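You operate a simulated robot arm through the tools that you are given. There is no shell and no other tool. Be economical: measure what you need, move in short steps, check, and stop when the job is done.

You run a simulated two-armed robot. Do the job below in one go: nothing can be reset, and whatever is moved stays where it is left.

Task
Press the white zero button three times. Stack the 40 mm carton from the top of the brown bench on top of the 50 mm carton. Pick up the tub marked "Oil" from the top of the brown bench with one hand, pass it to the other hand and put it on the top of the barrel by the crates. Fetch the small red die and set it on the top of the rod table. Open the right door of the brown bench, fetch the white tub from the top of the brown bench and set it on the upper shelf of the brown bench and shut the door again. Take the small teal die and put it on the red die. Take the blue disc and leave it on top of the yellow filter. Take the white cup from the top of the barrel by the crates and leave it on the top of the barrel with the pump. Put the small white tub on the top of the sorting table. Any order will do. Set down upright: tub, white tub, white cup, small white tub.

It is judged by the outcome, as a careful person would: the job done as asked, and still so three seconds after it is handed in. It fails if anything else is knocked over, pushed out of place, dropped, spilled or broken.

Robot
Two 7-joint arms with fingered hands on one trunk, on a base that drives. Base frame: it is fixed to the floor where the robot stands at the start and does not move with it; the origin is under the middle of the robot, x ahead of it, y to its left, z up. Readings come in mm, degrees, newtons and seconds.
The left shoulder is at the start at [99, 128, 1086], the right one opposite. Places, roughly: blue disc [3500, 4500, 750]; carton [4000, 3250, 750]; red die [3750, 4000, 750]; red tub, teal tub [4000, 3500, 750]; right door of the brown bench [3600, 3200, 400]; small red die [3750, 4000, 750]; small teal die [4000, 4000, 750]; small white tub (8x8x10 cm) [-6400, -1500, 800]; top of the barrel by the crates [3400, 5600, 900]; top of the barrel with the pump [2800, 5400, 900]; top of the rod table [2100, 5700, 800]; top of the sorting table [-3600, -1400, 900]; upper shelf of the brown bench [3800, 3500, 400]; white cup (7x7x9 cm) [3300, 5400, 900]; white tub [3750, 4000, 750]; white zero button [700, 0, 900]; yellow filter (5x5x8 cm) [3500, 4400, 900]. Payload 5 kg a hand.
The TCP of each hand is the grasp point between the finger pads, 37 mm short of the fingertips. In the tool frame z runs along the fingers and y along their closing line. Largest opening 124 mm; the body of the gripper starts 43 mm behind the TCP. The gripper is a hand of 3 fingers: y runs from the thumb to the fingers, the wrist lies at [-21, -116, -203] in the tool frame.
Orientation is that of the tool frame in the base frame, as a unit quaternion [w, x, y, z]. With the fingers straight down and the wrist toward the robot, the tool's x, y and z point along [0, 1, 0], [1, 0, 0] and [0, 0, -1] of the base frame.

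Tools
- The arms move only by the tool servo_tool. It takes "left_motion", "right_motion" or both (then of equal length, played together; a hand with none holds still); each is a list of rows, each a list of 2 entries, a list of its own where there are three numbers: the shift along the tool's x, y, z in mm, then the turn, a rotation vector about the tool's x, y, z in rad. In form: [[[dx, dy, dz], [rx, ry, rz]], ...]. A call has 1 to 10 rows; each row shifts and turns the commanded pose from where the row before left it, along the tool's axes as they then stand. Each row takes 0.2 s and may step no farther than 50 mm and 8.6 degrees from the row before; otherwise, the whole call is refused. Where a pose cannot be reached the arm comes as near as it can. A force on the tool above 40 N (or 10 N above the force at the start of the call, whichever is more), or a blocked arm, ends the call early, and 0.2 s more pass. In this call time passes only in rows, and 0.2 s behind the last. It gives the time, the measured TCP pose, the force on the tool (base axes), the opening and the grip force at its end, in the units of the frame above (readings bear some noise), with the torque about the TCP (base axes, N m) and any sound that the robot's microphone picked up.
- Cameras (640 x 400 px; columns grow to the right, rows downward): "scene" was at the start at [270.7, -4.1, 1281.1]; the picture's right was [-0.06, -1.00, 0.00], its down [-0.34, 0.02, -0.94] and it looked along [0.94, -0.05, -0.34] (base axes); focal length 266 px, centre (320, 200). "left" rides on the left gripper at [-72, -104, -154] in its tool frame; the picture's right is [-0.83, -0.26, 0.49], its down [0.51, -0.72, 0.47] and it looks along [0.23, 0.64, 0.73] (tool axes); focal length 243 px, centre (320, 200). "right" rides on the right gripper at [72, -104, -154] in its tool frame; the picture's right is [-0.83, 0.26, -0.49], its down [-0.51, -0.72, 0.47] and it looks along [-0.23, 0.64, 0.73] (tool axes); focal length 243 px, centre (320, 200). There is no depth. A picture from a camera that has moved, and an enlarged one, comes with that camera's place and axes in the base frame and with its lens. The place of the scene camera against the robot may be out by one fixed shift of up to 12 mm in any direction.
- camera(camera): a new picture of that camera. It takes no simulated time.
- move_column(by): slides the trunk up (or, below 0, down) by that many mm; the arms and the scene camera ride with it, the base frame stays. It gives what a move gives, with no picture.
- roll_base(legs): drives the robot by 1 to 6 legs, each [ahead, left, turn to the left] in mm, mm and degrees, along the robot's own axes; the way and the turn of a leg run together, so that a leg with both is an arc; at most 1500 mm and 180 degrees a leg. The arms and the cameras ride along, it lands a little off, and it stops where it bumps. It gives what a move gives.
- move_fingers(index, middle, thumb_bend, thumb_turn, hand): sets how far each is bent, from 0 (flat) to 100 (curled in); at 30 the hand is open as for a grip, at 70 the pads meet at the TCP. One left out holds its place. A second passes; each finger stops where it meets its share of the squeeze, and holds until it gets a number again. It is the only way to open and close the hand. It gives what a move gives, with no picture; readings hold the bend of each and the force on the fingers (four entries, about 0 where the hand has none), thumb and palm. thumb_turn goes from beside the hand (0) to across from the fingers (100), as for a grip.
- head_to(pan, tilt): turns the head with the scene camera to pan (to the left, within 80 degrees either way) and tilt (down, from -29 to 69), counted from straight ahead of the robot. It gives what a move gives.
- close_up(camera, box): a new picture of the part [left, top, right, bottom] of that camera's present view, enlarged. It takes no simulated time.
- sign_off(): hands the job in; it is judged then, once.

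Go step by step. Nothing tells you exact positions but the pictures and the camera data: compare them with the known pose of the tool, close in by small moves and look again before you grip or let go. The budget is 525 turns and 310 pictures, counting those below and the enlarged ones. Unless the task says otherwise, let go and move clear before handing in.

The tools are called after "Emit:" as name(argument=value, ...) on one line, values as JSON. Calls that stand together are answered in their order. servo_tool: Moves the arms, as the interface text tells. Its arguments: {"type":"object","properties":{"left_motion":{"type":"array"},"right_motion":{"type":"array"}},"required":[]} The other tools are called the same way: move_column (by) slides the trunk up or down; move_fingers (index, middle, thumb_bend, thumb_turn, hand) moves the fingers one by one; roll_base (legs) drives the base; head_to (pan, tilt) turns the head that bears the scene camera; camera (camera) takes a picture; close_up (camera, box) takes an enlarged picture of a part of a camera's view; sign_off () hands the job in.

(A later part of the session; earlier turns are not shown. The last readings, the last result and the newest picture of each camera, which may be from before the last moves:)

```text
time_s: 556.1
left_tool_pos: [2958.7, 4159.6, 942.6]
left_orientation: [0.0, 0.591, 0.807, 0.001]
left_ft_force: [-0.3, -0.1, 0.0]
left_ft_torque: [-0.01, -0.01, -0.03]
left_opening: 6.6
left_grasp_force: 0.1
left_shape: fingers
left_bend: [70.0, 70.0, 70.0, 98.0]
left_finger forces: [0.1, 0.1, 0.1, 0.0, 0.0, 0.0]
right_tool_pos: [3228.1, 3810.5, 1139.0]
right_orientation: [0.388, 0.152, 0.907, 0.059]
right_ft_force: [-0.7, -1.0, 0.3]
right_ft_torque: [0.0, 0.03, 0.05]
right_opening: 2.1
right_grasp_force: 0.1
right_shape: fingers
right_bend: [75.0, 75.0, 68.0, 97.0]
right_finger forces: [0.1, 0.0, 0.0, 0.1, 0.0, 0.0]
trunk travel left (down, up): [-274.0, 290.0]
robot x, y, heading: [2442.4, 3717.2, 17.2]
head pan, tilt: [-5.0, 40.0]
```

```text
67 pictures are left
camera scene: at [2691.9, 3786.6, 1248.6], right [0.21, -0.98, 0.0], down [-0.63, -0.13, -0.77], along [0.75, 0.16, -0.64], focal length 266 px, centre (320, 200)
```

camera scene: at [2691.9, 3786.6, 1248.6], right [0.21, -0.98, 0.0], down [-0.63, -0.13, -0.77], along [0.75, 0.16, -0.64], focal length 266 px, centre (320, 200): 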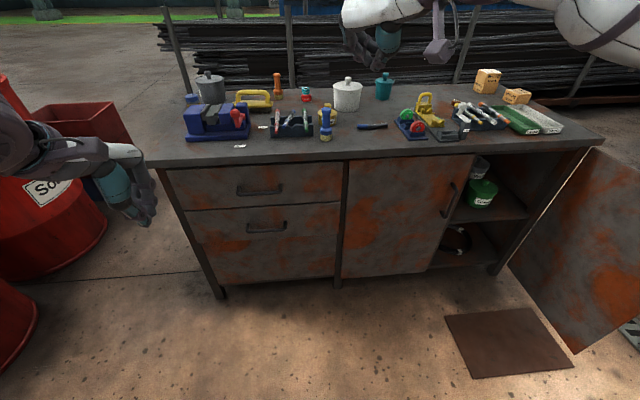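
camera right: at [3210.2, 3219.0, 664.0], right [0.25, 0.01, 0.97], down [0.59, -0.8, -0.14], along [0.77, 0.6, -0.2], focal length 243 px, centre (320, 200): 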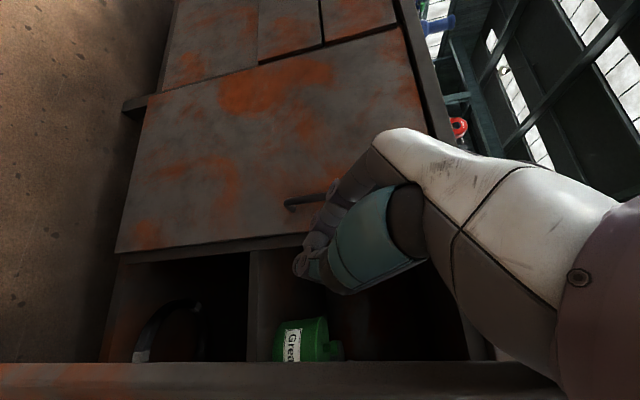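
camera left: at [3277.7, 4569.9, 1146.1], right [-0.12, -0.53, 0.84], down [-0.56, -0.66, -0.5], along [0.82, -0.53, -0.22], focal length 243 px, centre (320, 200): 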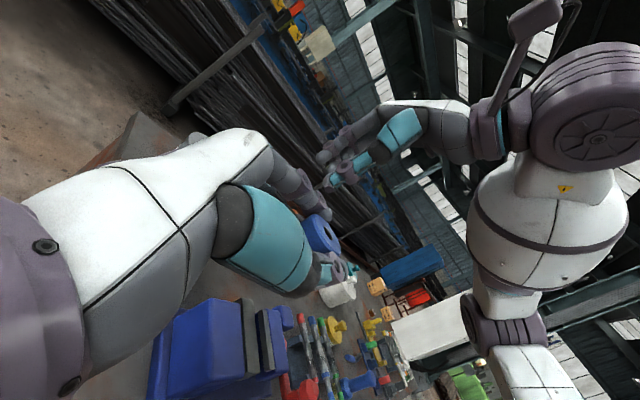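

The door stands wide open. Raise the left hand clear, then drive in to reach the white tub.

Emit:
servo_tool(left_motion=[[[0, 0, -45], [0, 0, 0]], [[0, 0, -45], [0, 0, 0]], [[0, 0, -45], [0, 0, 0]], [[0, 0, -45], [0, 0, 0]], [[0, -20, -40], [0, 0, 0]]])

Emit:
roll_base(legs=[[540, -51, 0]])

Emit:
move_fingers(hand="right", index=50, middle=50, thumb_bend=50)

Emit:
camera(camera="right")

Emit:
camera(camera="scene")

```text
time_s: 557.3
left_tool_pos: [2941.3, 4152.1, 1162.1]
left_orientation: [0.001, 0.591, 0.807, 0.003]
left_ft_force: [-0.8, 0.3, 0.5]
left_ft_torque: [0.04, -0.02, 0.01]
left_opening: 6.7
left_grasp_force: 0.1
left_shape: fingers
left_bend: [70.0, 70.0, 70.0, 98.0]
left_finger forces: [0.0, 0.0, 0.0, 0.1, 0.0, 0.0]
right_tool_pos: [3230.0, 3808.8, 1139.4]
right_orientation: [0.388, 0.151, 0.907, 0.059]
right_ft_force: [-0.3, 0.1, 0.9]
right_ft_torque: [-0.01, 0.01, -0.02]
right_opening: 2.2
right_grasp_force: 0.0
right_shape: fingers
right_bend: [75.0, 75.0, 68.0, 97.0]
right_finger forces: [0.0, 0.0, 0.0, 0.0, 0.1, 0.1]
trunk travel left (down, up): [-274.0, 290.0]
robot x, y, heading: [2438.9, 3712.9, 17.2]
head pan, tilt: [-5.0, 40.0]
```

```text
time_s: 560.5
left_tool_pos: [3480.2, 4262.9, 1160.4]
left_orientation: [0.0, 0.591, 0.807, 0.002]
left_ft_force: [-0.6, 0.2, -0.2]
left_ft_torque: [0.03, 0.0, -0.04]
left_opening: 6.7
left_grasp_force: 0.0
left_shape: fingers
left_bend: [70.0, 70.0, 70.0, 98.0]
left_finger forces: [0.0, 0.1, 0.1, 0.0, 0.0, 0.0]
right_tool_pos: [3766.2, 3921.0, 1139.2]
right_orientation: [0.388, 0.151, 0.908, 0.058]
right_ft_force: [-1.0, 0.5, -0.1]
right_ft_torque: [0.01, 0.0, 0.0]
right_opening: 1.9
right_grasp_force: 0.0
right_shape: fingers
right_bend: [75.0, 75.0, 68.0, 97.0]
right_finger forces: [0.0, 0.0, 0.0, 0.0, 0.1, 0.0]
trunk travel left (down, up): [-274.0, 290.0]
robot x, y, heading: [2975.2, 3828.3, 17.2]
head pan, tilt: [-5.0, 40.0]
```

```text
time_s: 561.5
left_tool_pos: [3478.7, 4262.6, 1160.5]
left_orientation: [0.0, 0.591, 0.807, 0.002]
left_ft_force: [0.3, 0.0, 0.2]
left_ft_torque: [0.01, -0.01, -0.01]
left_opening: 6.8
left_grasp_force: 0.1
left_shape: fingers
left_bend: [70.0, 70.0, 70.0, 98.0]
left_finger forces: [0.0, 0.0, 0.1, 0.0, 0.0, 0.0]
right_tool_pos: [3765.6, 3920.8, 1138.2]
right_orientation: [0.389, 0.152, 0.907, 0.059]
right_ft_force: [-0.6, -1.1, 0.1]
right_ft_torque: [0.03, -0.03, -0.01]
right_opening: 67.0
right_grasp_force: 0.1
right_shape: fingers
right_bend: [50.0, 50.0, 50.0, 97.0]
right_finger forces: [0.0, 0.0, 0.0, 0.0, 0.0, 0.0]
trunk travel left (down, up): [-274.0, 290.0]
robot x, y, heading: [2974.2, 3822.4, 17.0]
head pan, tilt: [-5.0, 40.0]
```

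```text
66 pictures are left
camera right: at [3584.8, 3846.1, 1172.8], right [0.25, -0.01, 0.97], down [0.51, -0.85, -0.14], along [0.83, 0.52, -0.2], focal length 243 px, centre (320, 200)
```

right: 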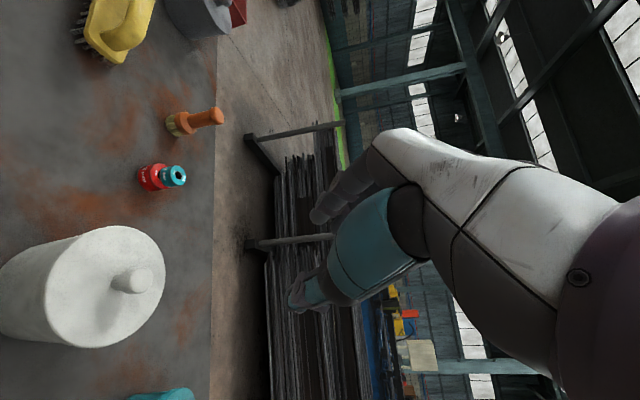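

```text
65 pictures are left
camera scene: at [3229.2, 3897.2, 1248.5], right [0.21, -0.98, 0.0], down [-0.63, -0.13, -0.77], along [0.75, 0.16, -0.64], focal length 266 px, centre (320, 200)
```

scene: 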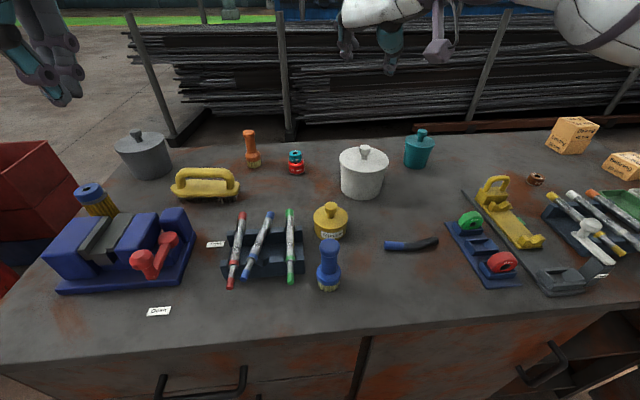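

Knob is at ≈(3783, 3908, 922). Bring the right hand down to just above it.

Emit:
servo_tool(right_motion=[[[25.3, -11.6, 26.5], [0, 0, 0]], [[25.3, -11.6, 26.5], [0, 0, 0]], [[25.3, -11.6, 26.5], [0, 0, 0]], [[25.3, -11.6, 26.5], [0, 0, 0]]])

Emit:
camera(camera="right")

Emit:
close_up(camera="scene", box=[280, 60, 460, 220])

```text
time_s: 562.5
left_tool_pos: [3481.2, 4261.5, 1160.1]
left_orientation: [0.0, 0.59, 0.807, 0.002]
left_ft_force: [0.9, 0.6, 0.5]
left_ft_torque: [0.02, 0.0, 0.02]
left_opening: 6.9
left_grasp_force: 0.0
left_shape: fingers
left_bend: [70.0, 70.0, 70.0, 98.0]
left_finger forces: [0.1, 0.0, 0.0, 0.1, 0.0, 0.0]
right_tool_pos: [3765.8, 3906.5, 985.1]
right_orientation: [0.388, 0.153, 0.907, 0.059]
right_ft_force: [0.9, 0.8, 0.8]
right_ft_torque: [0.02, 0.03, 0.02]
right_opening: 67.3
right_grasp_force: 0.2
right_shape: fingers
right_bend: [50.0, 50.0, 50.0, 97.0]
right_finger forces: [0.1, 0.0, 0.0, 0.0, 0.0, 0.0]
trunk travel left (down, up): [-274.0, 290.0]
robot x, y, heading: [2974.3, 3825.8, 17.0]
head pan, tilt: [-5.0, 40.0]
```

```text
64 pictures are left
camera right: at [3584.9, 3832.2, 1019.4], right [0.25, -0.01, 0.97], down [0.51, -0.85, -0.14], along [0.83, 0.52, -0.2], focal length 243 px, centre (320, 200)
```

right: 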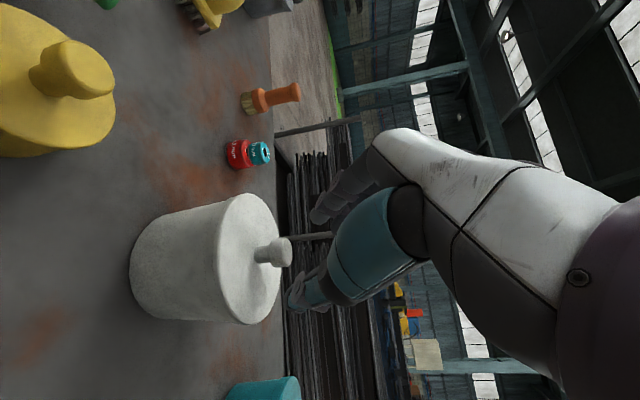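

```text
2.50 times, centred on (370, 140) of scene
camera zoom: at [3230.3, 3896.8, 1248.3], right [0.21, -0.98, 0.0], down [-0.63, -0.13, -0.77], along [0.75, 0.16, -0.64], focal length 666 px, centre (195, 350)
```

zoom: 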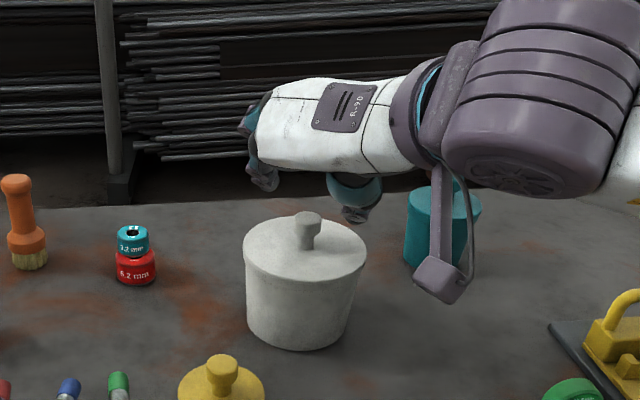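

Emit:
servo_tool(right_motion=[[[10.9, -2.9, 10.7], [0, 0, 0]], [[10.9, -2.9, 10.7], [0, 0, 0]], [[9.5, -2.5, 9.3], [0, 0, 0]]])

Emit:
close_up(camera="right", box=[200, 140, 440, 340])

Emit:
close_up(camera="scene", box=[280, 90, 460, 220])

```text
time_s: 563.3
left_tool_pos: [3476.7, 4263.6, 1161.9]
left_orientation: [0.002, 0.591, 0.807, 0.003]
left_ft_force: [-0.7, 0.3, 0.4]
left_ft_torque: [-0.01, 0.0, 0.04]
left_opening: 6.8
left_grasp_force: 0.0
left_shape: fingers
left_bend: [70.0, 70.0, 70.0, 98.0]
left_finger forces: [0.0, 0.1, 0.0, 0.0, 0.0, 0.0]
right_tool_pos: [3762.6, 3910.5, 945.6]
right_orientation: [0.391, 0.151, 0.906, 0.06]
right_ft_force: [-5.0, -0.1, 18.4]
right_ft_torque: [-0.83, -0.21, -0.25]
right_opening: 66.6
right_grasp_force: 9.5
right_shape: fingers
right_bend: [50.0, 50.0, 50.0, 100.0]
right_finger forces: [0.1, 0.0, 0.0, 0.0, 17.9, 0.1]
trunk travel left (down, up): [-274.0, 290.0]
robot x, y, heading: [2975.4, 3825.5, 16.9]
head pan, tilt: [-5.0, 40.0]
```

```text
2.00 times, centred on (320, 240) of right
camera zoom: at [3581.4, 3835.8, 977.8], right [0.24, -0.01, 0.97], down [0.51, -0.85, -0.14], along [0.83, 0.53, -0.2], focal length 485 px, centre (320, 120)
```

zoom: 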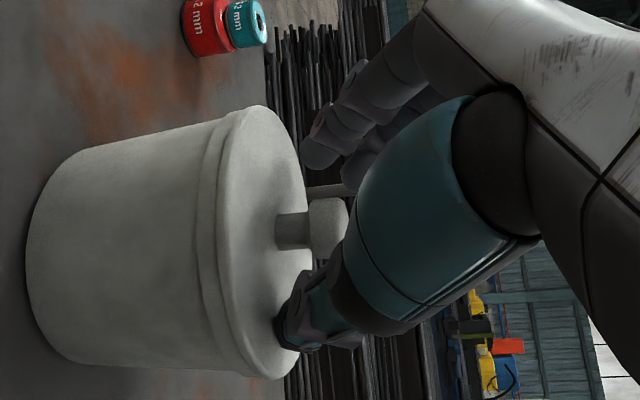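

```text
3.08 times, centred on (370, 155) of scene
camera zoom: at [3226.3, 3897.1, 1249.3], right [0.21, -0.98, 0.0], down [-0.63, -0.13, -0.77], along [0.75, 0.16, -0.64], focal length 820 px, centre (166, 338)
```

zoom: 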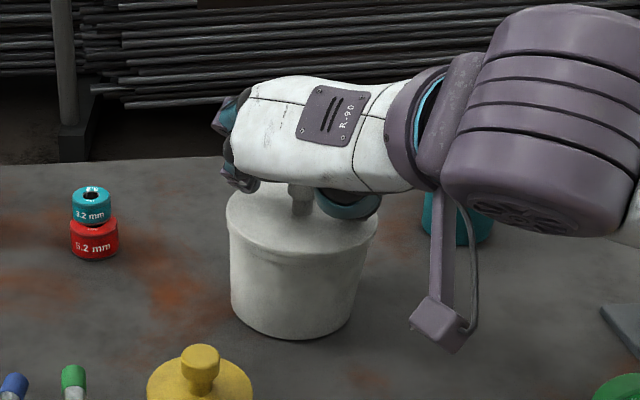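

The thumb touches the lid. Raise 6 mm and close on the knob.

Emit:
servo_tool(right_motion=[[[-4.4, 1.4, -4.4], [0, 0, 0]]])

Emit:
move_fingers(hand="right", index=78, middle=78, thumb_bend=78)

Emit:
close_up(camera="right", box=[200, 140, 440, 340])

```text
time_s: 563.7
left_tool_pos: [3478.5, 4263.3, 1161.3]
left_orientation: [0.0, 0.591, 0.807, 0.003]
left_ft_force: [-0.1, -0.6, -0.7]
left_ft_torque: [0.03, 0.0, -0.02]
left_opening: 7.1
left_grasp_force: 0.1
left_shape: fingers
left_bend: [70.0, 70.0, 70.0, 98.0]
left_finger forces: [0.1, 0.0, 0.0, 0.1, 0.0, 0.1]
right_tool_pos: [3765.4, 3908.8, 946.5]
right_orientation: [0.388, 0.152, 0.907, 0.058]
right_ft_force: [0.7, 1.0, 9.2]
right_ft_torque: [-0.42, -0.24, 0.06]
right_opening: 66.1
right_grasp_force: 5.3
right_shape: fingers
right_bend: [50.0, 50.0, 51.0, 100.0]
right_finger forces: [0.1, 0.0, 0.0, 0.0, 9.2, 0.1]
trunk travel left (down, up): [-274.0, 290.0]
robot x, y, heading: [2973.0, 3826.3, 17.0]
head pan, tilt: [-5.0, 40.0]
```

```text
time_s: 564.7
left_tool_pos: [3480.6, 4262.5, 1160.3]
left_orientation: [0.0, 0.591, 0.807, 0.002]
left_ft_force: [0.6, -0.2, 0.2]
left_ft_torque: [0.0, -0.01, 0.0]
left_opening: 7.1
left_grasp_force: 0.1
left_shape: fingers
left_bend: [70.0, 70.0, 70.0, 98.0]
left_finger forces: [0.0, 0.0, 0.1, 0.0, 0.1, 0.1]
right_tool_pos: [3765.2, 3910.0, 945.9]
right_orientation: [0.387, 0.152, 0.907, 0.059]
right_ft_force: [0.3, -1.8, 3.3]
right_ft_torque: [-0.4, -0.03, 0.03]
right_opening: 23.8
right_grasp_force: 28.3
right_shape: fingers
right_bend: [63.0, 67.0, 66.0, 100.0]
right_finger forces: [12.8, 9.1, 0.0, 0.1, 34.9, 0.0]
trunk travel left (down, up): [-274.0, 290.0]
robot x, y, heading: [2978.6, 3828.1, 17.0]
head pan, tilt: [-5.0, 40.0]
```

```text
2.00 times, centred on (320, 240) of right
camera zoom: at [3583.9, 3834.9, 980.7], right [0.25, -0.01, 0.97], down [0.51, -0.85, -0.14], along [0.83, 0.52, -0.2], focal length 485 px, centre (320, 120)
```

zoom: 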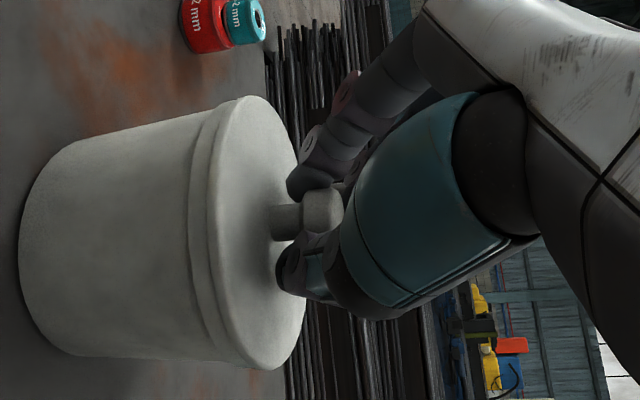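

Knob gripped. Lift 25 mm and check.

Emit:
servo_tool(right_motion=[[[-3.4, 1.1, -3.5], [0, 0, 0]], [[-6.9, 2.3, -6.9], [0, 0, 0]], [[-6.9, 2.3, -6.9], [0, 0, 0]], [[-13.8, 4.5, -13.8], [0, 0, 0]]])

Emit:
close_up(camera="scene", box=[280, 80, 460, 220])

```text
time_s: 565.7
left_tool_pos: [3480.0, 4263.4, 1160.0]
left_orientation: [0.0, 0.591, 0.807, 0.002]
left_ft_force: [-1.1, 0.6, -0.4]
left_ft_torque: [0.01, 0.0, -0.02]
left_opening: 6.7
left_grasp_force: 0.0
left_shape: fingers
left_bend: [70.0, 70.0, 70.0, 98.0]
left_finger forces: [0.0, 0.0, 0.0, 0.0, 0.1, 0.0]
right_tool_pos: [3764.3, 3907.5, 993.0]
right_orientation: [0.388, 0.152, 0.907, 0.058]
right_ft_force: [-0.6, 0.5, -5.6]
right_ft_torque: [-0.08, 0.15, -0.02]
right_opening: 22.6
right_grasp_force: 19.0
right_shape: fingers
right_bend: [61.0, 72.0, 69.0, 96.0]
right_finger forces: [15.2, 4.8, 0.0, 0.0, 18.4, 0.1]
trunk travel left (down, up): [-274.0, 290.0]
robot x, y, heading: [2974.4, 3826.0, 16.8]
head pan, tilt: [-5.0, 40.0]
```

```text
2.86 times, centred on (370, 150) of scene
camera zoom: at [3229.2, 3897.4, 1248.5], right [0.21, -0.98, 0.0], down [-0.63, -0.13, -0.77], along [0.75, 0.16, -0.64], focal length 761 px, centre (177, 343)
```

zoom: 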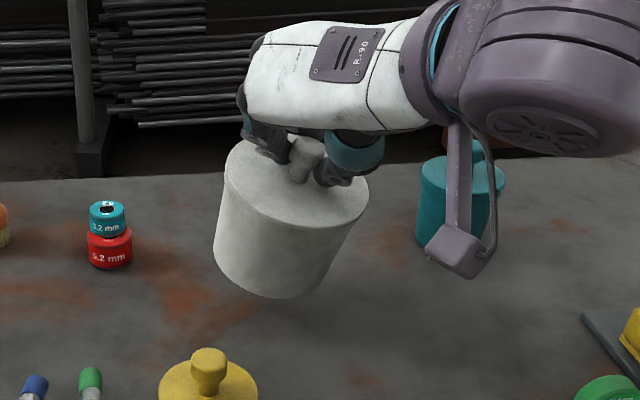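

Tub lifted but tilted ~18° sideways in the grip. Raise it and roll the hand to bring it upright.

Emit:
servo_tool(right_motion=[[[-27, 9, -27], [0, 0, 0]], [[-27, 9, -27], [0, 0, 0]], [[0, 0, 0], [0.055, -0.051, -0.071]], [[0, 0, 0], [0.055, -0.051, -0.071]], [[0, 0, 0], [0.055, -0.051, -0.071]]])

Emit:
close_up(camera="scene", box=[260, 20, 480, 200])

```text
time_s: 566.9
left_tool_pos: [3478.7, 4265.3, 1161.2]
left_orientation: [0.001, 0.591, 0.807, 0.002]
left_ft_force: [0.2, 0.0, -1.0]
left_ft_torque: [-0.05, -0.04, -0.04]
left_opening: 6.6
left_grasp_force: 0.0
left_shape: fingers
left_bend: [70.0, 70.0, 70.0, 98.0]
left_finger forces: [0.0, 0.0, 0.0, 0.0, 0.0, 0.0]
right_tool_pos: [3766.8, 3911.3, 1070.9]
right_orientation: [0.447, 0.089, 0.887, -0.071]
right_ft_force: [0.4, 0.1, -6.6]
right_ft_torque: [0.0, 0.11, 0.01]
right_opening: 22.5
right_grasp_force: 18.9
right_shape: fingers
right_bend: [60.0, 72.0, 70.0, 95.0]
right_finger forces: [15.5, 3.8, 0.0, 0.1, 17.1, 0.0]
trunk travel left (down, up): [-274.0, 290.0]
robot x, y, heading: [2976.0, 3826.8, 16.8]
head pan, tilt: [-5.0, 40.0]
```

```text
2.22 times, centred on (370, 110) of scene
camera zoom: at [3229.0, 3898.5, 1248.4], right [0.21, -0.98, 0.0], down [-0.63, -0.13, -0.77], along [0.75, 0.16, -0.64], focal length 592 px, centre (209, 400)
```

zoom: 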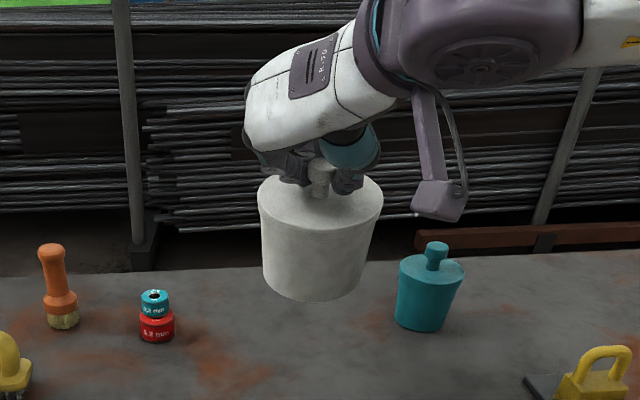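

Tub is upright now. Back out, move over to the right compartment and lower the trunk.

Emit:
roll_base(legs=[[-640, 0, 0], [0, -496, 0]])

Emit:
move_column(by=-270)

Emit:
camera(camera="scene")

```text
time_s: 575.0
left_tool_pos: [3024.8, 3594.5, 1159.9]
left_orientation: [0.001, 0.594, 0.805, 0.002]
left_ft_force: [-0.1, -0.8, 0.2]
left_ft_torque: [0.01, 0.04, 0.01]
left_opening: 6.8
left_grasp_force: 0.2
left_shape: fingers
left_bend: [70.0, 70.0, 70.0, 98.0]
left_finger forces: [0.0, 0.0, 0.0, 0.0, 0.0, 0.0]
right_tool_pos: [3308.6, 3237.9, 1070.7]
right_orientation: [0.446, 0.093, 0.887, -0.071]
right_ft_force: [0.5, 0.3, -5.9]
right_ft_torque: [-0.01, 0.13, 0.01]
right_opening: 22.9
right_grasp_force: 18.0
right_shape: fingers
right_bend: [59.0, 73.0, 70.0, 95.0]
right_finger forces: [16.3, 3.3, 0.0, 0.0, 16.5, 0.1]
trunk travel left (down, up): [-274.0, 290.0]
robot x, y, heading: [2515.5, 3165.8, 16.4]
head pan, tilt: [-5.0, 40.0]
```

```text
time_s: 577.7
left_tool_pos: [3024.8, 3595.0, 889.9]
left_orientation: [0.0, 0.594, 0.805, 0.002]
left_ft_force: [0.5, 0.7, -0.2]
left_ft_torque: [-0.02, -0.01, 0.0]
left_opening: 7.0
left_grasp_force: 0.1
left_shape: fingers
left_bend: [70.0, 70.0, 70.0, 98.0]
left_finger forces: [0.0, 0.0, 0.0, 0.0, 0.0, 0.0]
right_tool_pos: [3306.8, 3238.7, 800.0]
right_orientation: [0.445, 0.094, 0.888, -0.071]
right_ft_force: [-0.3, 0.1, -6.8]
right_ft_torque: [-0.01, 0.11, -0.03]
right_opening: 22.8
right_grasp_force: 18.0
right_shape: fingers
right_bend: [59.0, 73.0, 70.0, 95.0]
right_finger forces: [16.2, 2.9, 0.1, 0.0, 16.5, 0.0]
trunk travel left (down, up): [-4.0, 560.0]
robot x, y, heading: [2513.4, 3160.9, 16.6]
head pan, tilt: [-5.0, 40.0]
```

```text
57 pictures are left
camera scene: at [2855.1, 3255.8, 960.9], right [0.2, -0.98, 0.0], down [-0.63, -0.13, -0.77], along [0.75, 0.15, -0.64], focal length 266 px, centre (320, 200)
```

scene: 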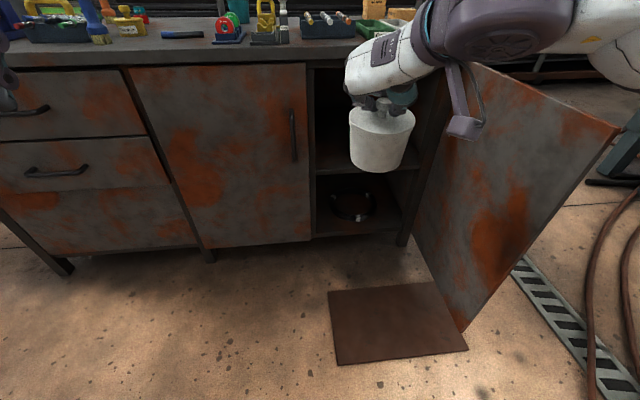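

Emit:
servo_tool(right_motion=[[[32.5, 1.7, 24], [0, 0, 0]], [[32.5, 1.7, 24], [0, 0, 0]], [[32.5, 1.7, 24], [0, 0, 0]], [[32.5, 1.7, 24], [0, 0, 0]], [[30, 1.7, 22], [0, 0, 0]]])

Emit:
camera(camera="scene")

Emit:
camera(camera="right")

```text
time_s: 578.9
left_tool_pos: [3025.8, 3593.8, 889.2]
left_orientation: [0.0, 0.594, 0.804, 0.001]
left_ft_force: [-0.7, -0.1, -0.6]
left_ft_torque: [-0.01, 0.03, 0.0]
left_opening: 6.7
left_grasp_force: 0.2
left_shape: fingers
left_bend: [70.0, 70.0, 70.0, 98.0]
left_finger forces: [0.1, 0.1, 0.0, 0.1, 0.1, 0.0]
right_tool_pos: [3308.8, 3238.0, 602.0]
right_orientation: [0.445, 0.093, 0.888, -0.071]
right_ft_force: [1.4, 0.3, -6.6]
right_ft_torque: [0.03, 0.09, -0.04]
right_opening: 22.9
right_grasp_force: 18.2
right_shape: fingers
right_bend: [59.0, 73.0, 70.0, 95.0]
right_finger forces: [16.3, 2.6, 0.0, 0.1, 16.4, 0.0]
trunk travel left (down, up): [-4.0, 560.0]
robot x, y, heading: [2518.8, 3164.2, 16.3]
head pan, tilt: [-5.0, 40.0]
```

```text
56 pictures are left
camera scene: at [2855.8, 3255.8, 960.7], right [0.2, -0.98, 0.0], down [-0.63, -0.13, -0.77], along [0.75, 0.15, -0.64], focal length 266 px, centre (320, 200)
```

scene: 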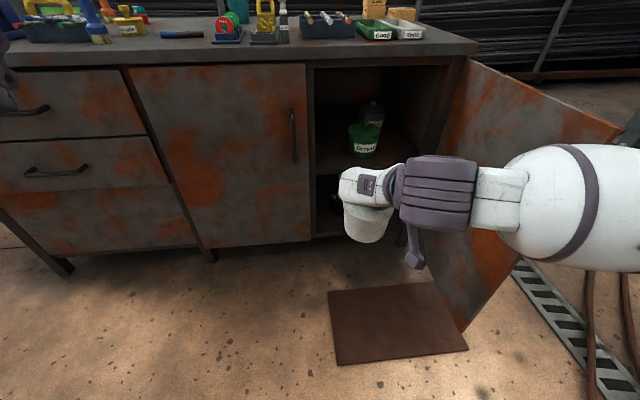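

```text
55 pictures are left
camera right: at [3124.3, 3175.9, 640.2], right [0.16, 0.27, 0.95], down [0.5, -0.85, 0.16], along [0.85, 0.45, -0.28], focal length 243 px, centre (320, 200)
```

right: 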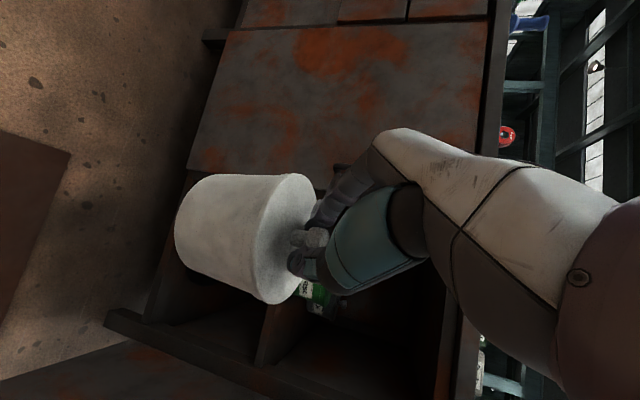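

Shelf is at z≈447; tub bottom ~22 mm above that. Drive in with the base: left 22 mm, ahead 240 mm, then check.

Emit:
roll_base(legs=[[0, 22, 0], [235, 0, 0]])

Emit:
camera(camera="right")

Emit:
close_up(camera="scene", box=[220, 60, 460, 280])

```text
time_s: 581.1
left_tool_pos: [3224.2, 3651.5, 902.5]
left_orientation: [0.006, 0.61, 0.792, 0.009]
left_ft_force: [-1.6, -1.3, 1.0]
left_ft_torque: [0.03, -0.06, -0.02]
left_opening: 6.8
left_grasp_force: 0.1
left_shape: fingers
left_bend: [70.0, 70.0, 70.0, 98.0]
left_finger forces: [0.0, 0.0, 0.1, 0.0, 0.0, 0.0]
right_tool_pos: [3504.0, 3279.1, 615.9]
right_orientation: [0.451, 0.117, 0.881, -0.08]
right_ft_force: [-0.3, -0.4, -5.3]
right_ft_torque: [0.01, 0.1, 0.01]
right_opening: 22.6
right_grasp_force: 15.7
right_shape: fingers
right_bend: [57.0, 73.0, 71.0, 96.0]
right_finger forces: [16.7, 0.1, 0.1, 0.0, 15.7, 0.0]
trunk travel left (down, up): [-4.0, 560.0]
robot x, y, heading: [2719.3, 3244.9, 14.1]
head pan, tilt: [-5.0, 40.0]
```

```text
54 pictures are left
camera right: at [3314.6, 3225.9, 651.5], right [0.16, 0.26, 0.95], down [0.45, -0.88, 0.17], along [0.88, 0.4, -0.26], focal length 243 px, centre (320, 200)
```

right: 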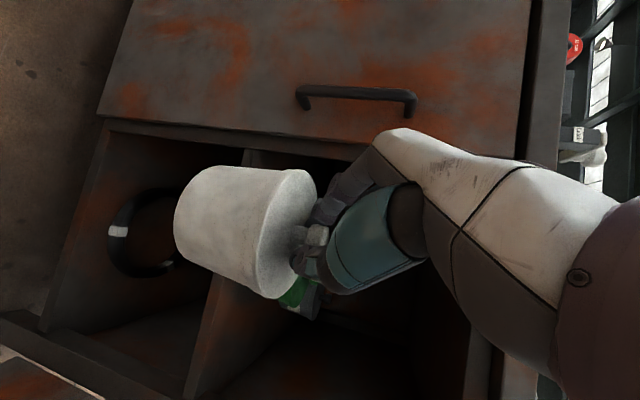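

```text
1.82 times, centred on (340, 170) of scene
camera zoom: at [3041.7, 3319.6, 967.8], right [0.16, -0.99, 0.0], down [-0.62, -0.1, -0.78], along [0.77, 0.13, -0.63], focal length 484 px, centre (284, 254)
```

zoom: 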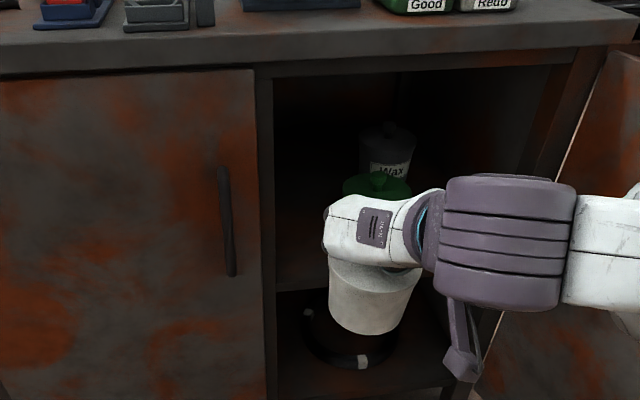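

I'm standing on the floor mat now (raised ~13 mm). Shift left 36 mm and ahead 90 mm, then check.

Emit:
roll_base(legs=[[0, 36, 2], [80, 0, 0]])

Emit:
camera(camera="right")

```text
time_s: 582.9
left_tool_pos: [3325.2, 3663.1, 893.3]
left_orientation: [0.009, 0.654, 0.757, 0.001]
left_ft_force: [-0.1, -0.8, -1.3]
left_ft_torque: [0.0, 0.04, 0.03]
left_opening: 7.1
left_grasp_force: 0.0
left_shape: fingers
left_bend: [70.0, 70.0, 70.0, 98.0]
left_finger forces: [0.0, 0.1, 0.1, 0.0, 0.0, 0.1]
right_tool_pos: [3552.5, 3254.7, 607.0]
right_orientation: [0.44, 0.163, 0.876, -0.114]
right_ft_force: [0.3, -0.3, -6.7]
right_ft_torque: [-0.03, 0.07, 0.01]
right_opening: 22.6
right_grasp_force: 17.4
right_shape: fingers
right_bend: [57.0, 73.0, 72.0, 96.0]
right_finger forces: [17.4, 0.0, 0.1, 0.0, 16.6, 0.0]
trunk travel left (down, up): [-4.0, 560.0]
robot x, y, heading: [2768.5, 3304.0, 7.7]
head pan, tilt: [-5.0, 40.0]
stopped in leg 2: the robot was blocked; the commanded pose is now the measured one
```

```text
52 pictures are left
camera right: at [3360.4, 3224.3, 644.9], right [0.21, 0.26, 0.94], down [0.35, -0.92, 0.17], along [0.91, 0.3, -0.28], focal length 243 px, centre (320, 200)
```

right: 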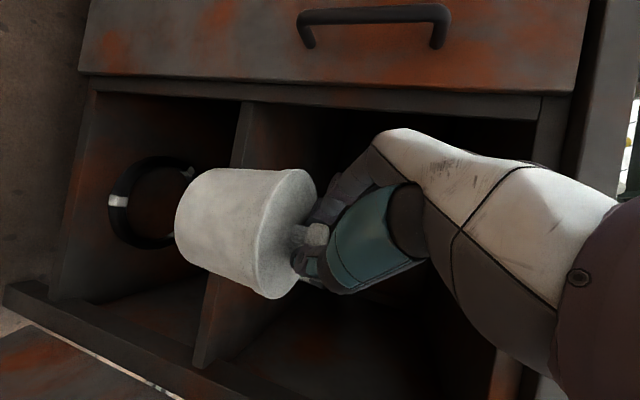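

My right elbow met the open door and turned me. I'll raise the left hand, back off, shift left and approach with the body turned ~20° to the right so the elbow clears the door.

Emit:
roll_base(legs=[[-120, 0, 0]])

Emit:
servo_tool(left_motion=[[[0, 0, -45], [0, 0, 0]], [[0, 0, -45], [0, 0, 0]], [[0, 0, -45], [0, 0, 0]], [[0, 0, -45], [0, 0, 0]]])

Emit:
roll_base(legs=[[0, 243, 0], [80, 0, -13.7]])

Emit:
camera(camera="scene")

```text
time_s: 584.1
left_tool_pos: [3216.6, 3637.9, 889.8]
left_orientation: [0.0, 0.652, 0.758, 0.002]
left_ft_force: [0.3, -0.6, 0.6]
left_ft_torque: [0.04, -0.03, -0.02]
left_opening: 6.8
left_grasp_force: 0.1
left_shape: fingers
left_bend: [70.0, 70.0, 70.0, 98.0]
left_finger forces: [0.0, 0.0, 0.0, 0.1, 0.0, 0.0]
right_tool_pos: [3441.3, 3232.5, 594.3]
right_orientation: [0.432, 0.162, 0.88, -0.11]
right_ft_force: [-1.2, 0.0, -5.9]
right_ft_torque: [0.01, 0.12, 0.02]
right_opening: 22.5
right_grasp_force: 16.4
right_shape: fingers
right_bend: [57.0, 73.0, 72.0, 96.0]
right_finger forces: [17.2, 0.1, 0.0, 0.1, 16.3, 0.0]
trunk travel left (down, up): [-4.0, 560.0]
robot x, y, heading: [2652.9, 3288.8, 7.9]
head pan, tilt: [-5.0, 40.0]
```

```text
time_s: 585.1
left_tool_pos: [3216.4, 3635.3, 1069.1]
left_orientation: [0.001, 0.652, 0.758, 0.002]
left_ft_force: [1.2, 0.5, 0.2]
left_ft_torque: [0.05, 0.0, 0.01]
left_opening: 6.7
left_grasp_force: 0.1
left_shape: fingers
left_bend: [70.0, 70.0, 70.0, 98.0]
left_finger forces: [0.0, 0.1, 0.0, 0.0, 0.0, 0.1]
right_tool_pos: [3442.1, 3232.6, 594.3]
right_orientation: [0.433, 0.162, 0.88, -0.11]
right_ft_force: [-0.7, -0.5, -7.2]
right_ft_torque: [-0.04, 0.11, 0.04]
right_opening: 22.6
right_grasp_force: 16.8
right_shape: fingers
right_bend: [57.0, 73.0, 72.0, 96.0]
right_finger forces: [17.4, 0.0, 0.0, 0.0, 16.4, 0.0]
trunk travel left (down, up): [-4.0, 560.0]
robot x, y, heading: [2648.8, 3286.8, 8.2]
head pan, tilt: [-5.0, 40.0]
```

```text
time_s: 588.7
left_tool_pos: [3325.7, 3738.4, 1066.9]
left_orientation: [0.001, 0.735, 0.678, 0.002]
left_ft_force: [0.4, -0.1, -0.4]
left_ft_torque: [0.01, 0.02, -0.01]
left_opening: 6.6
left_grasp_force: 0.1
left_shape: fingers
left_bend: [70.0, 70.0, 70.0, 98.0]
left_finger forces: [0.0, 0.0, 0.1, 0.0, 0.0, 0.0]
right_tool_pos: [3453.0, 3295.7, 594.3]
right_orientation: [0.415, 0.262, 0.856, -0.16]
right_ft_force: [-0.5, 0.2, -6.2]
right_ft_torque: [-0.01, 0.06, -0.01]
right_opening: 22.5
right_grasp_force: 16.5
right_shape: fingers
right_bend: [57.0, 73.0, 72.0, 96.0]
right_finger forces: [17.1, 0.0, 0.0, 0.0, 16.4, 0.0]
trunk travel left (down, up): [-4.0, 560.0]
robot x, y, heading: [2694.2, 3529.7, -5.3]
head pan, tilt: [-5.0, 40.0]
```

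```text
51 pictures are left
camera scene: at [3044.3, 3489.9, 960.7], right [-0.18, -0.98, 0.0], down [-0.63, 0.11, -0.77], along [0.75, -0.14, -0.64], focal length 266 px, centre (320, 200)
```

scene: 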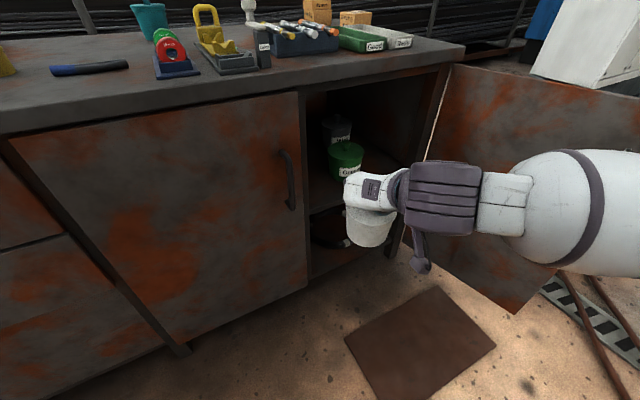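

Now aligned: tub axis ≈(u 426, v −130). Move in along the bench normal in two steps.

Emit:
roll_base(legs=[[100, 50, 0]])

Emit:
camera(camera="right")

Emit:
close_up(camera="scene", box=[240, 60, 460, 280])

```text
time_s: 589.9
left_tool_pos: [3429.2, 3780.6, 1067.2]
left_orientation: [0.0, 0.735, 0.678, 0.001]
left_ft_force: [0.6, 1.0, 0.6]
left_ft_torque: [0.0, 0.01, -0.02]
left_opening: 6.8
left_grasp_force: 0.0
left_shape: fingers
left_bend: [70.0, 70.0, 70.0, 98.0]
left_finger forces: [0.0, 0.0, 0.1, 0.1, 0.1, 0.0]
right_tool_pos: [3558.1, 3336.4, 592.9]
right_orientation: [0.417, 0.263, 0.855, -0.16]
right_ft_force: [0.2, 0.4, -6.1]
right_ft_torque: [0.0, 0.06, -0.02]
right_opening: 22.7
right_grasp_force: 16.7
right_shape: fingers
right_bend: [57.0, 73.0, 72.0, 96.0]
right_finger forces: [17.2, 0.0, 0.2, 0.1, 16.1, 0.0]
trunk travel left (down, up): [-4.0, 560.0]
robot x, y, heading: [2797.4, 3570.0, -5.1]
head pan, tilt: [-5.0, 40.0]
```

```text
50 pictures are left
camera right: at [3364.2, 3351.5, 634.4], right [0.27, 0.19, 0.94], down [0.14, -0.98, 0.16], along [0.95, 0.09, -0.29], focal length 243 px, centre (320, 200)
```

right: 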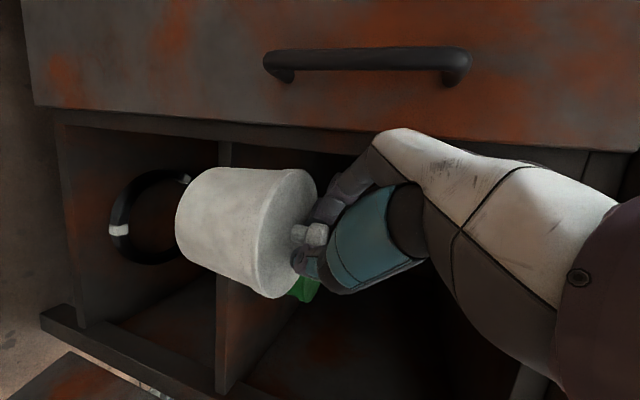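

```text
1.82 times, centred on (350, 170) of scene
camera zoom: at [3148.9, 3531.8, 960.6], right [-0.18, -0.98, 0.0], down [-0.63, 0.11, -0.77], along [0.75, -0.14, -0.64], focal length 484 px, centre (266, 254)
```

zoom: 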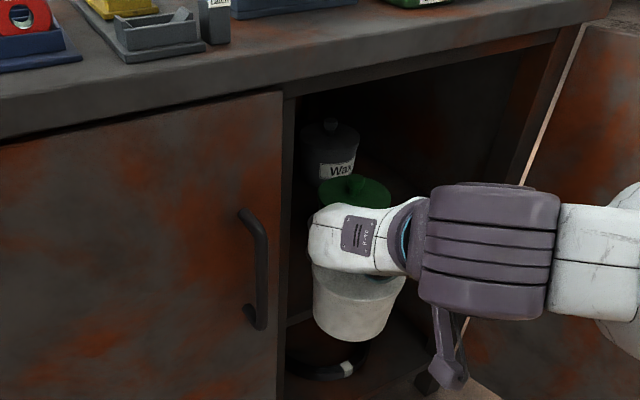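

Check the shelf's front edge height precisely before entering.

Emit:
close_up(camera="right", box=[160, 120, 340, 400])

```text
1.43 times, centred on (250, 260) of right
camera zoom: at [3364.2, 3351.5, 634.4], right [0.27, 0.19, 0.94], down [0.14, -0.98, 0.16], along [0.95, 0.09, -0.29], focal length 347 px, centre (420, 114)
```

zoom: 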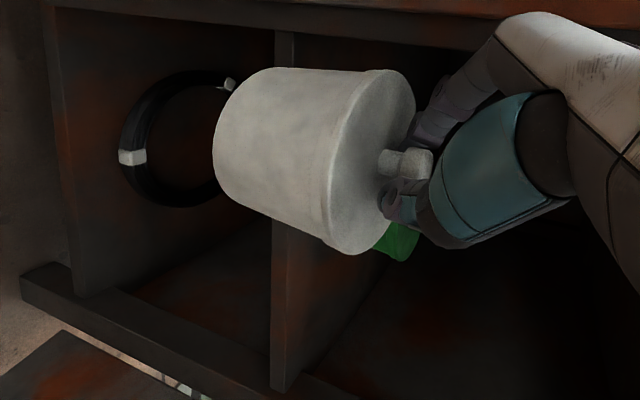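

Shelf top ≈455–459. Raise the tub 15 mm for margin and move in the next 60 mm.

Emit:
servo_tool(right_motion=[[[-6, -0.4, -4.5], [0, 0, 0]], [[-6, -0.4, -4.5], [0, 0, 0]]])

Emit:
roll_base(legs=[[53, 30, 0]])

Emit:
camera(camera="right")

Emit:
close_up(camera="scene", box=[240, 60, 460, 280])

```text
time_s: 590.5
left_tool_pos: [3429.8, 3780.7, 1067.8]
left_orientation: [0.0, 0.735, 0.678, 0.001]
left_ft_force: [-0.5, 0.1, -1.3]
left_ft_torque: [0.01, 0.03, -0.01]
left_opening: 6.6
left_grasp_force: 0.1
left_shape: fingers
left_bend: [70.0, 70.0, 70.0, 98.0]
left_finger forces: [0.0, 0.0, 0.0, 0.1, 0.1, 0.0]
right_tool_pos: [3558.7, 3337.0, 608.6]
right_orientation: [0.416, 0.261, 0.856, -0.161]
right_ft_force: [0.7, -0.7, -5.2]
right_ft_torque: [0.0, 0.08, 0.01]
right_opening: 22.5
right_grasp_force: 16.1
right_shape: fingers
right_bend: [57.0, 73.0, 72.0, 96.0]
right_finger forces: [17.1, 0.0, 0.1, 0.0, 16.1, 0.1]
trunk travel left (down, up): [-4.0, 560.0]
robot x, y, heading: [2798.3, 3568.2, -5.5]
head pan, tilt: [-5.0, 40.0]
```

```text
time_s: 591.5
left_tool_pos: [3469.7, 3796.2, 1065.7]
left_orientation: [-0.001, 0.735, 0.678, 0.001]
left_ft_force: [0.2, 0.3, -0.1]
left_ft_torque: [0.02, 0.02, -0.02]
left_opening: 6.8
left_grasp_force: 0.0
left_shape: fingers
left_bend: [70.0, 70.0, 70.0, 98.0]
left_finger forces: [0.1, 0.0, 0.1, 0.1, 0.0, 0.0]
right_tool_pos: [3592.2, 3351.1, 606.2]
right_orientation: [0.413, 0.263, 0.856, -0.165]
right_ft_force: [0.1, -1.6, -7.1]
right_ft_torque: [-0.03, 0.02, 0.07]
right_opening: 22.5
right_grasp_force: 17.5
right_shape: fingers
right_bend: [57.0, 73.0, 72.0, 96.0]
right_finger forces: [17.5, 1.2, 0.0, 0.0, 16.3, 0.1]
trunk travel left (down, up): [-4.0, 560.0]
robot x, y, heading: [2832.5, 3589.6, -5.4]
head pan, tilt: [-5.0, 40.0]
stopped in leg 1: the force on the tool passed its limit at 144 N (the readings are from after the stop); the commanded pose is now the measured one
```

```text
47 pictures are left
camera right: at [3399.2, 3365.9, 649.1], right [0.28, 0.2, 0.94], down [0.13, -0.98, 0.16], along [0.95, 0.08, -0.3], focal length 243 px, centre (320, 200)
```

right: 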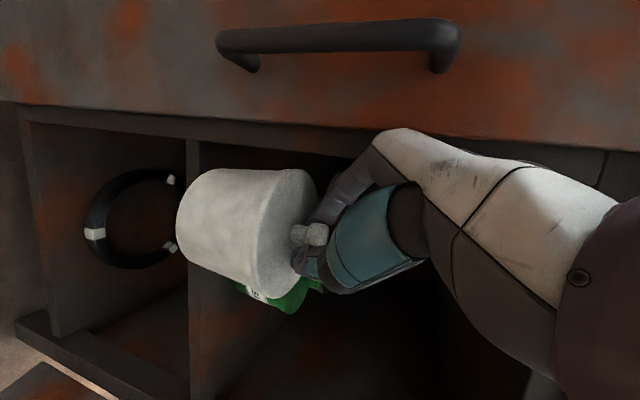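

```text
1.82 times, centred on (350, 170) of scene
camera zoom: at [3187.3, 3548.1, 960.7], right [-0.18, -0.98, 0.0], down [-0.63, 0.12, -0.77], along [0.75, -0.14, -0.64], focal length 484 px, centre (266, 254)
```

zoom: 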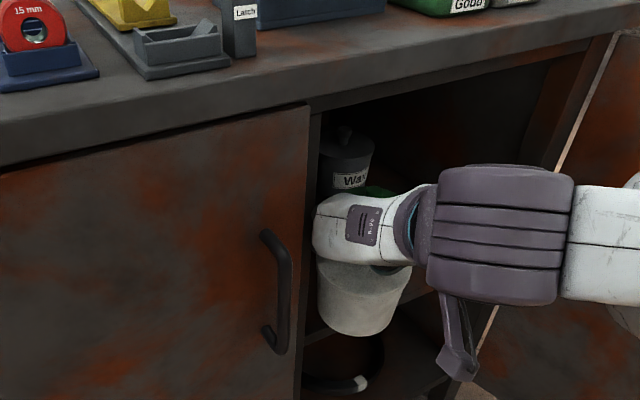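

The tub is actually smaller (Ø≈112) so it can sit just inside, but the hand's knuckles met the centre post. Back off slightly, yaw the hand left 15°, then continue.

Emit:
servo_tool(right_motion=[[[2.7, -23.1, -1.5], [0, 0, 0]], [[0, 0, 0], [-0.1036, -0.007, -0.078]], [[0, 0, 0], [-0.1036, -0.007, -0.078]]])

Emit:
camera(camera="right")

```text
time_s: 592.2
left_tool_pos: [3468.4, 3799.8, 1068.8]
left_orientation: [0.0, 0.736, 0.678, 0.001]
left_ft_force: [-1.0, 0.0, 1.2]
left_ft_torque: [-0.03, -0.06, 0.01]
left_opening: 6.4
left_grasp_force: 0.1
left_shape: fingers
left_bend: [70.0, 70.0, 70.0, 98.0]
left_finger forces: [0.1, 0.0, 0.0, 0.1, 0.0, 0.0]
right_tool_pos: [3576.0, 3334.7, 610.6]
right_orientation: [0.433, 0.15, 0.882, -0.108]
right_ft_force: [0.0, 0.7, -7.9]
right_ft_torque: [-0.05, -0.16, 0.02]
right_opening: 22.1
right_grasp_force: 18.7
right_shape: fingers
right_bend: [57.0, 73.0, 72.0, 96.0]
right_finger forces: [21.6, 0.0, 0.0, 0.0, 15.6, 0.0]
trunk travel left (down, up): [-4.0, 560.0]
robot x, y, heading: [2841.1, 3587.1, -5.7]
head pan, tilt: [-5.0, 40.0]
```

```text
45 pictures are left
camera right: at [3385.8, 3298.7, 651.9], right [0.22, 0.26, 0.94], down [0.38, -0.91, 0.16], along [0.9, 0.32, -0.3], focal length 243 px, centre (320, 200)
```

right: 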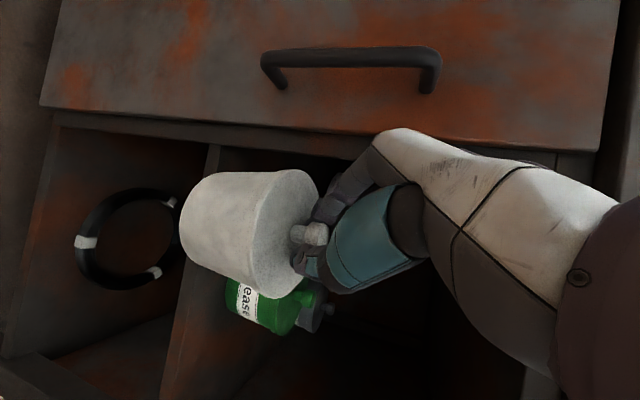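

Emit:
servo_tool(right_motion=[[[-5, 6.1, 6.1], [0, 0, 0]], [[-5, 6.1, 6.1], [0, 0, 0]], [[-5, 6.1, 6.1], [0, 0, 0]], [[-5, 6.1, 6.1], [0, 0, 0]], [[-5, 6.1, 6.1], [0, 0, 0]]])

Emit:
close_up(camera="scene", box=[240, 60, 460, 280])

```text
time_s: 593.5
left_tool_pos: [3469.7, 3797.6, 1067.9]
left_orientation: [0.0, 0.735, 0.679, 0.002]
left_ft_force: [-0.4, 0.5, 0.1]
left_ft_torque: [0.01, 0.05, 0.0]
left_opening: 6.8
left_grasp_force: 0.1
left_shape: fingers
left_bend: [70.0, 70.0, 70.0, 98.0]
left_finger forces: [0.0, 0.0, 0.1, 0.1, 0.0, 0.0]
right_tool_pos: [3626.2, 3347.9, 608.1]
right_orientation: [0.431, 0.152, 0.883, -0.108]
right_ft_force: [0.4, 0.9, -5.1]
right_ft_torque: [-0.04, 0.07, 0.02]
right_opening: 22.1
right_grasp_force: 17.0
right_shape: fingers
right_bend: [57.0, 73.0, 72.0, 96.0]
right_finger forces: [17.3, 0.0, 0.0, 0.0, 15.9, 0.0]
trunk travel left (down, up): [-4.0, 560.0]
robot x, y, heading: [2833.2, 3586.9, -5.3]
head pan, tilt: [-5.0, 40.0]
```

```text
1.82 times, centred on (350, 170) of scene
camera zoom: at [3187.2, 3548.7, 960.8], right [-0.18, -0.98, 0.0], down [-0.63, 0.12, -0.77], along [0.75, -0.14, -0.64], focal length 484 px, centre (266, 254)
```

zoom: 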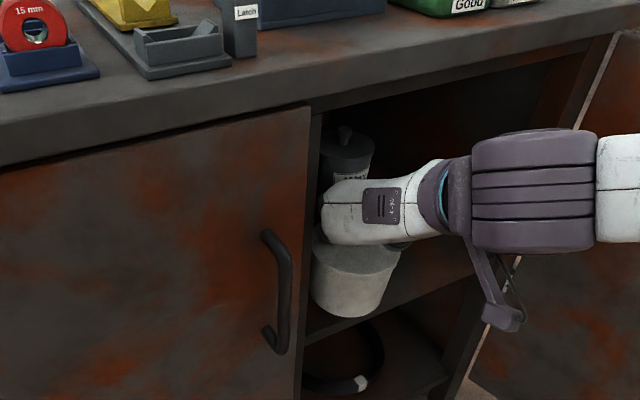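

Emit:
servo_tool(right_motion=[[[-0.1, 6.6, -0.6], [0, 0, 0]], [[-0.1, 6.6, -0.6], [0, 0, 0]], [[-0.1, 6.6, -0.6], [0, 0, 0]], [[-0.1, 6.6, -0.6], [0, 0, 0]]])

Emit:
camera(camera="right")

Emit:
close_up(camera="scene", box=[240, 60, 460, 280])

```text
time_s: 594.1
left_tool_pos: [3470.1, 3795.6, 1067.1]
left_orientation: [-0.001, 0.737, 0.676, 0.0]
left_ft_force: [-0.3, 0.5, -0.6]
left_ft_torque: [-0.02, 0.02, -0.03]
left_opening: 6.8
left_grasp_force: 0.0
left_shape: fingers
left_bend: [70.0, 70.0, 70.0, 98.0]
left_finger forces: [0.1, 0.0, 0.1, 0.0, 0.0, 0.0]
right_tool_pos: [3630.9, 3352.1, 607.0]
right_orientation: [0.43, 0.157, 0.882, -0.114]
right_ft_force: [-0.9, -11.9, -7.0]
right_ft_torque: [0.55, -0.01, 0.48]
right_opening: 22.1
right_grasp_force: 22.2
right_shape: fingers
right_bend: [57.0, 73.0, 72.0, 96.0]
right_finger forces: [17.6, 11.4, 0.0, 0.1, 15.8, 0.1]
trunk travel left (down, up): [-4.0, 560.0]
robot x, y, heading: [2834.8, 3588.5, -5.8]
head pan, tilt: [-5.0, 40.0]
stopped in row 3 (right hand): the force on the tool passed its limit at 45 N (the readings are from after the stop); the commanded pose is now the measured one
```

```text
43 pictures are left
camera right: at [3438.1, 3319.3, 649.4], right [0.23, 0.26, 0.94], down [0.36, -0.92, 0.16], along [0.9, 0.3, -0.3], focal length 243 px, centre (320, 200)
```

right: 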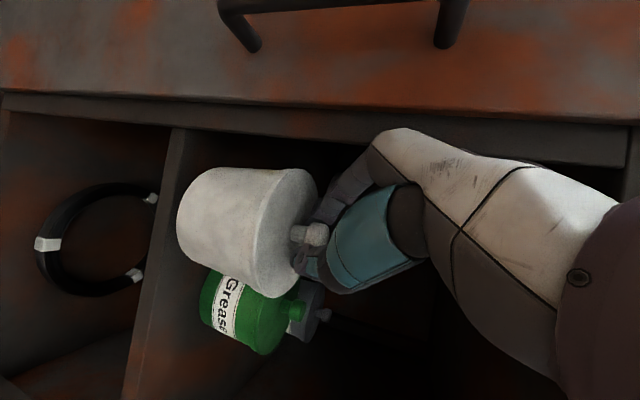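

```text
1.82 times, centred on (350, 170) of scene
camera zoom: at [3187.0, 3546.8, 960.8], right [-0.18, -0.98, 0.0], down [-0.63, 0.12, -0.77], along [0.75, -0.14, -0.64], focal length 484 px, centre (266, 254)
```

zoom: 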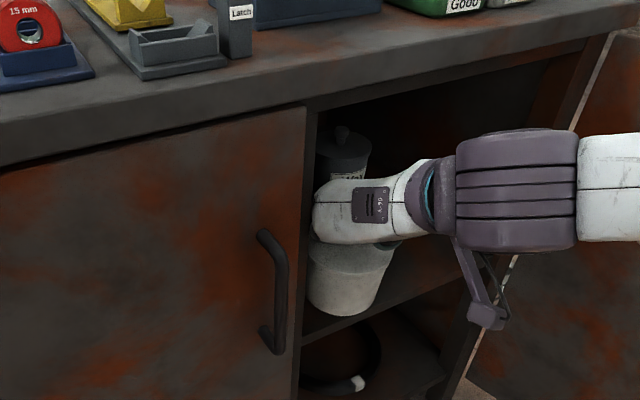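

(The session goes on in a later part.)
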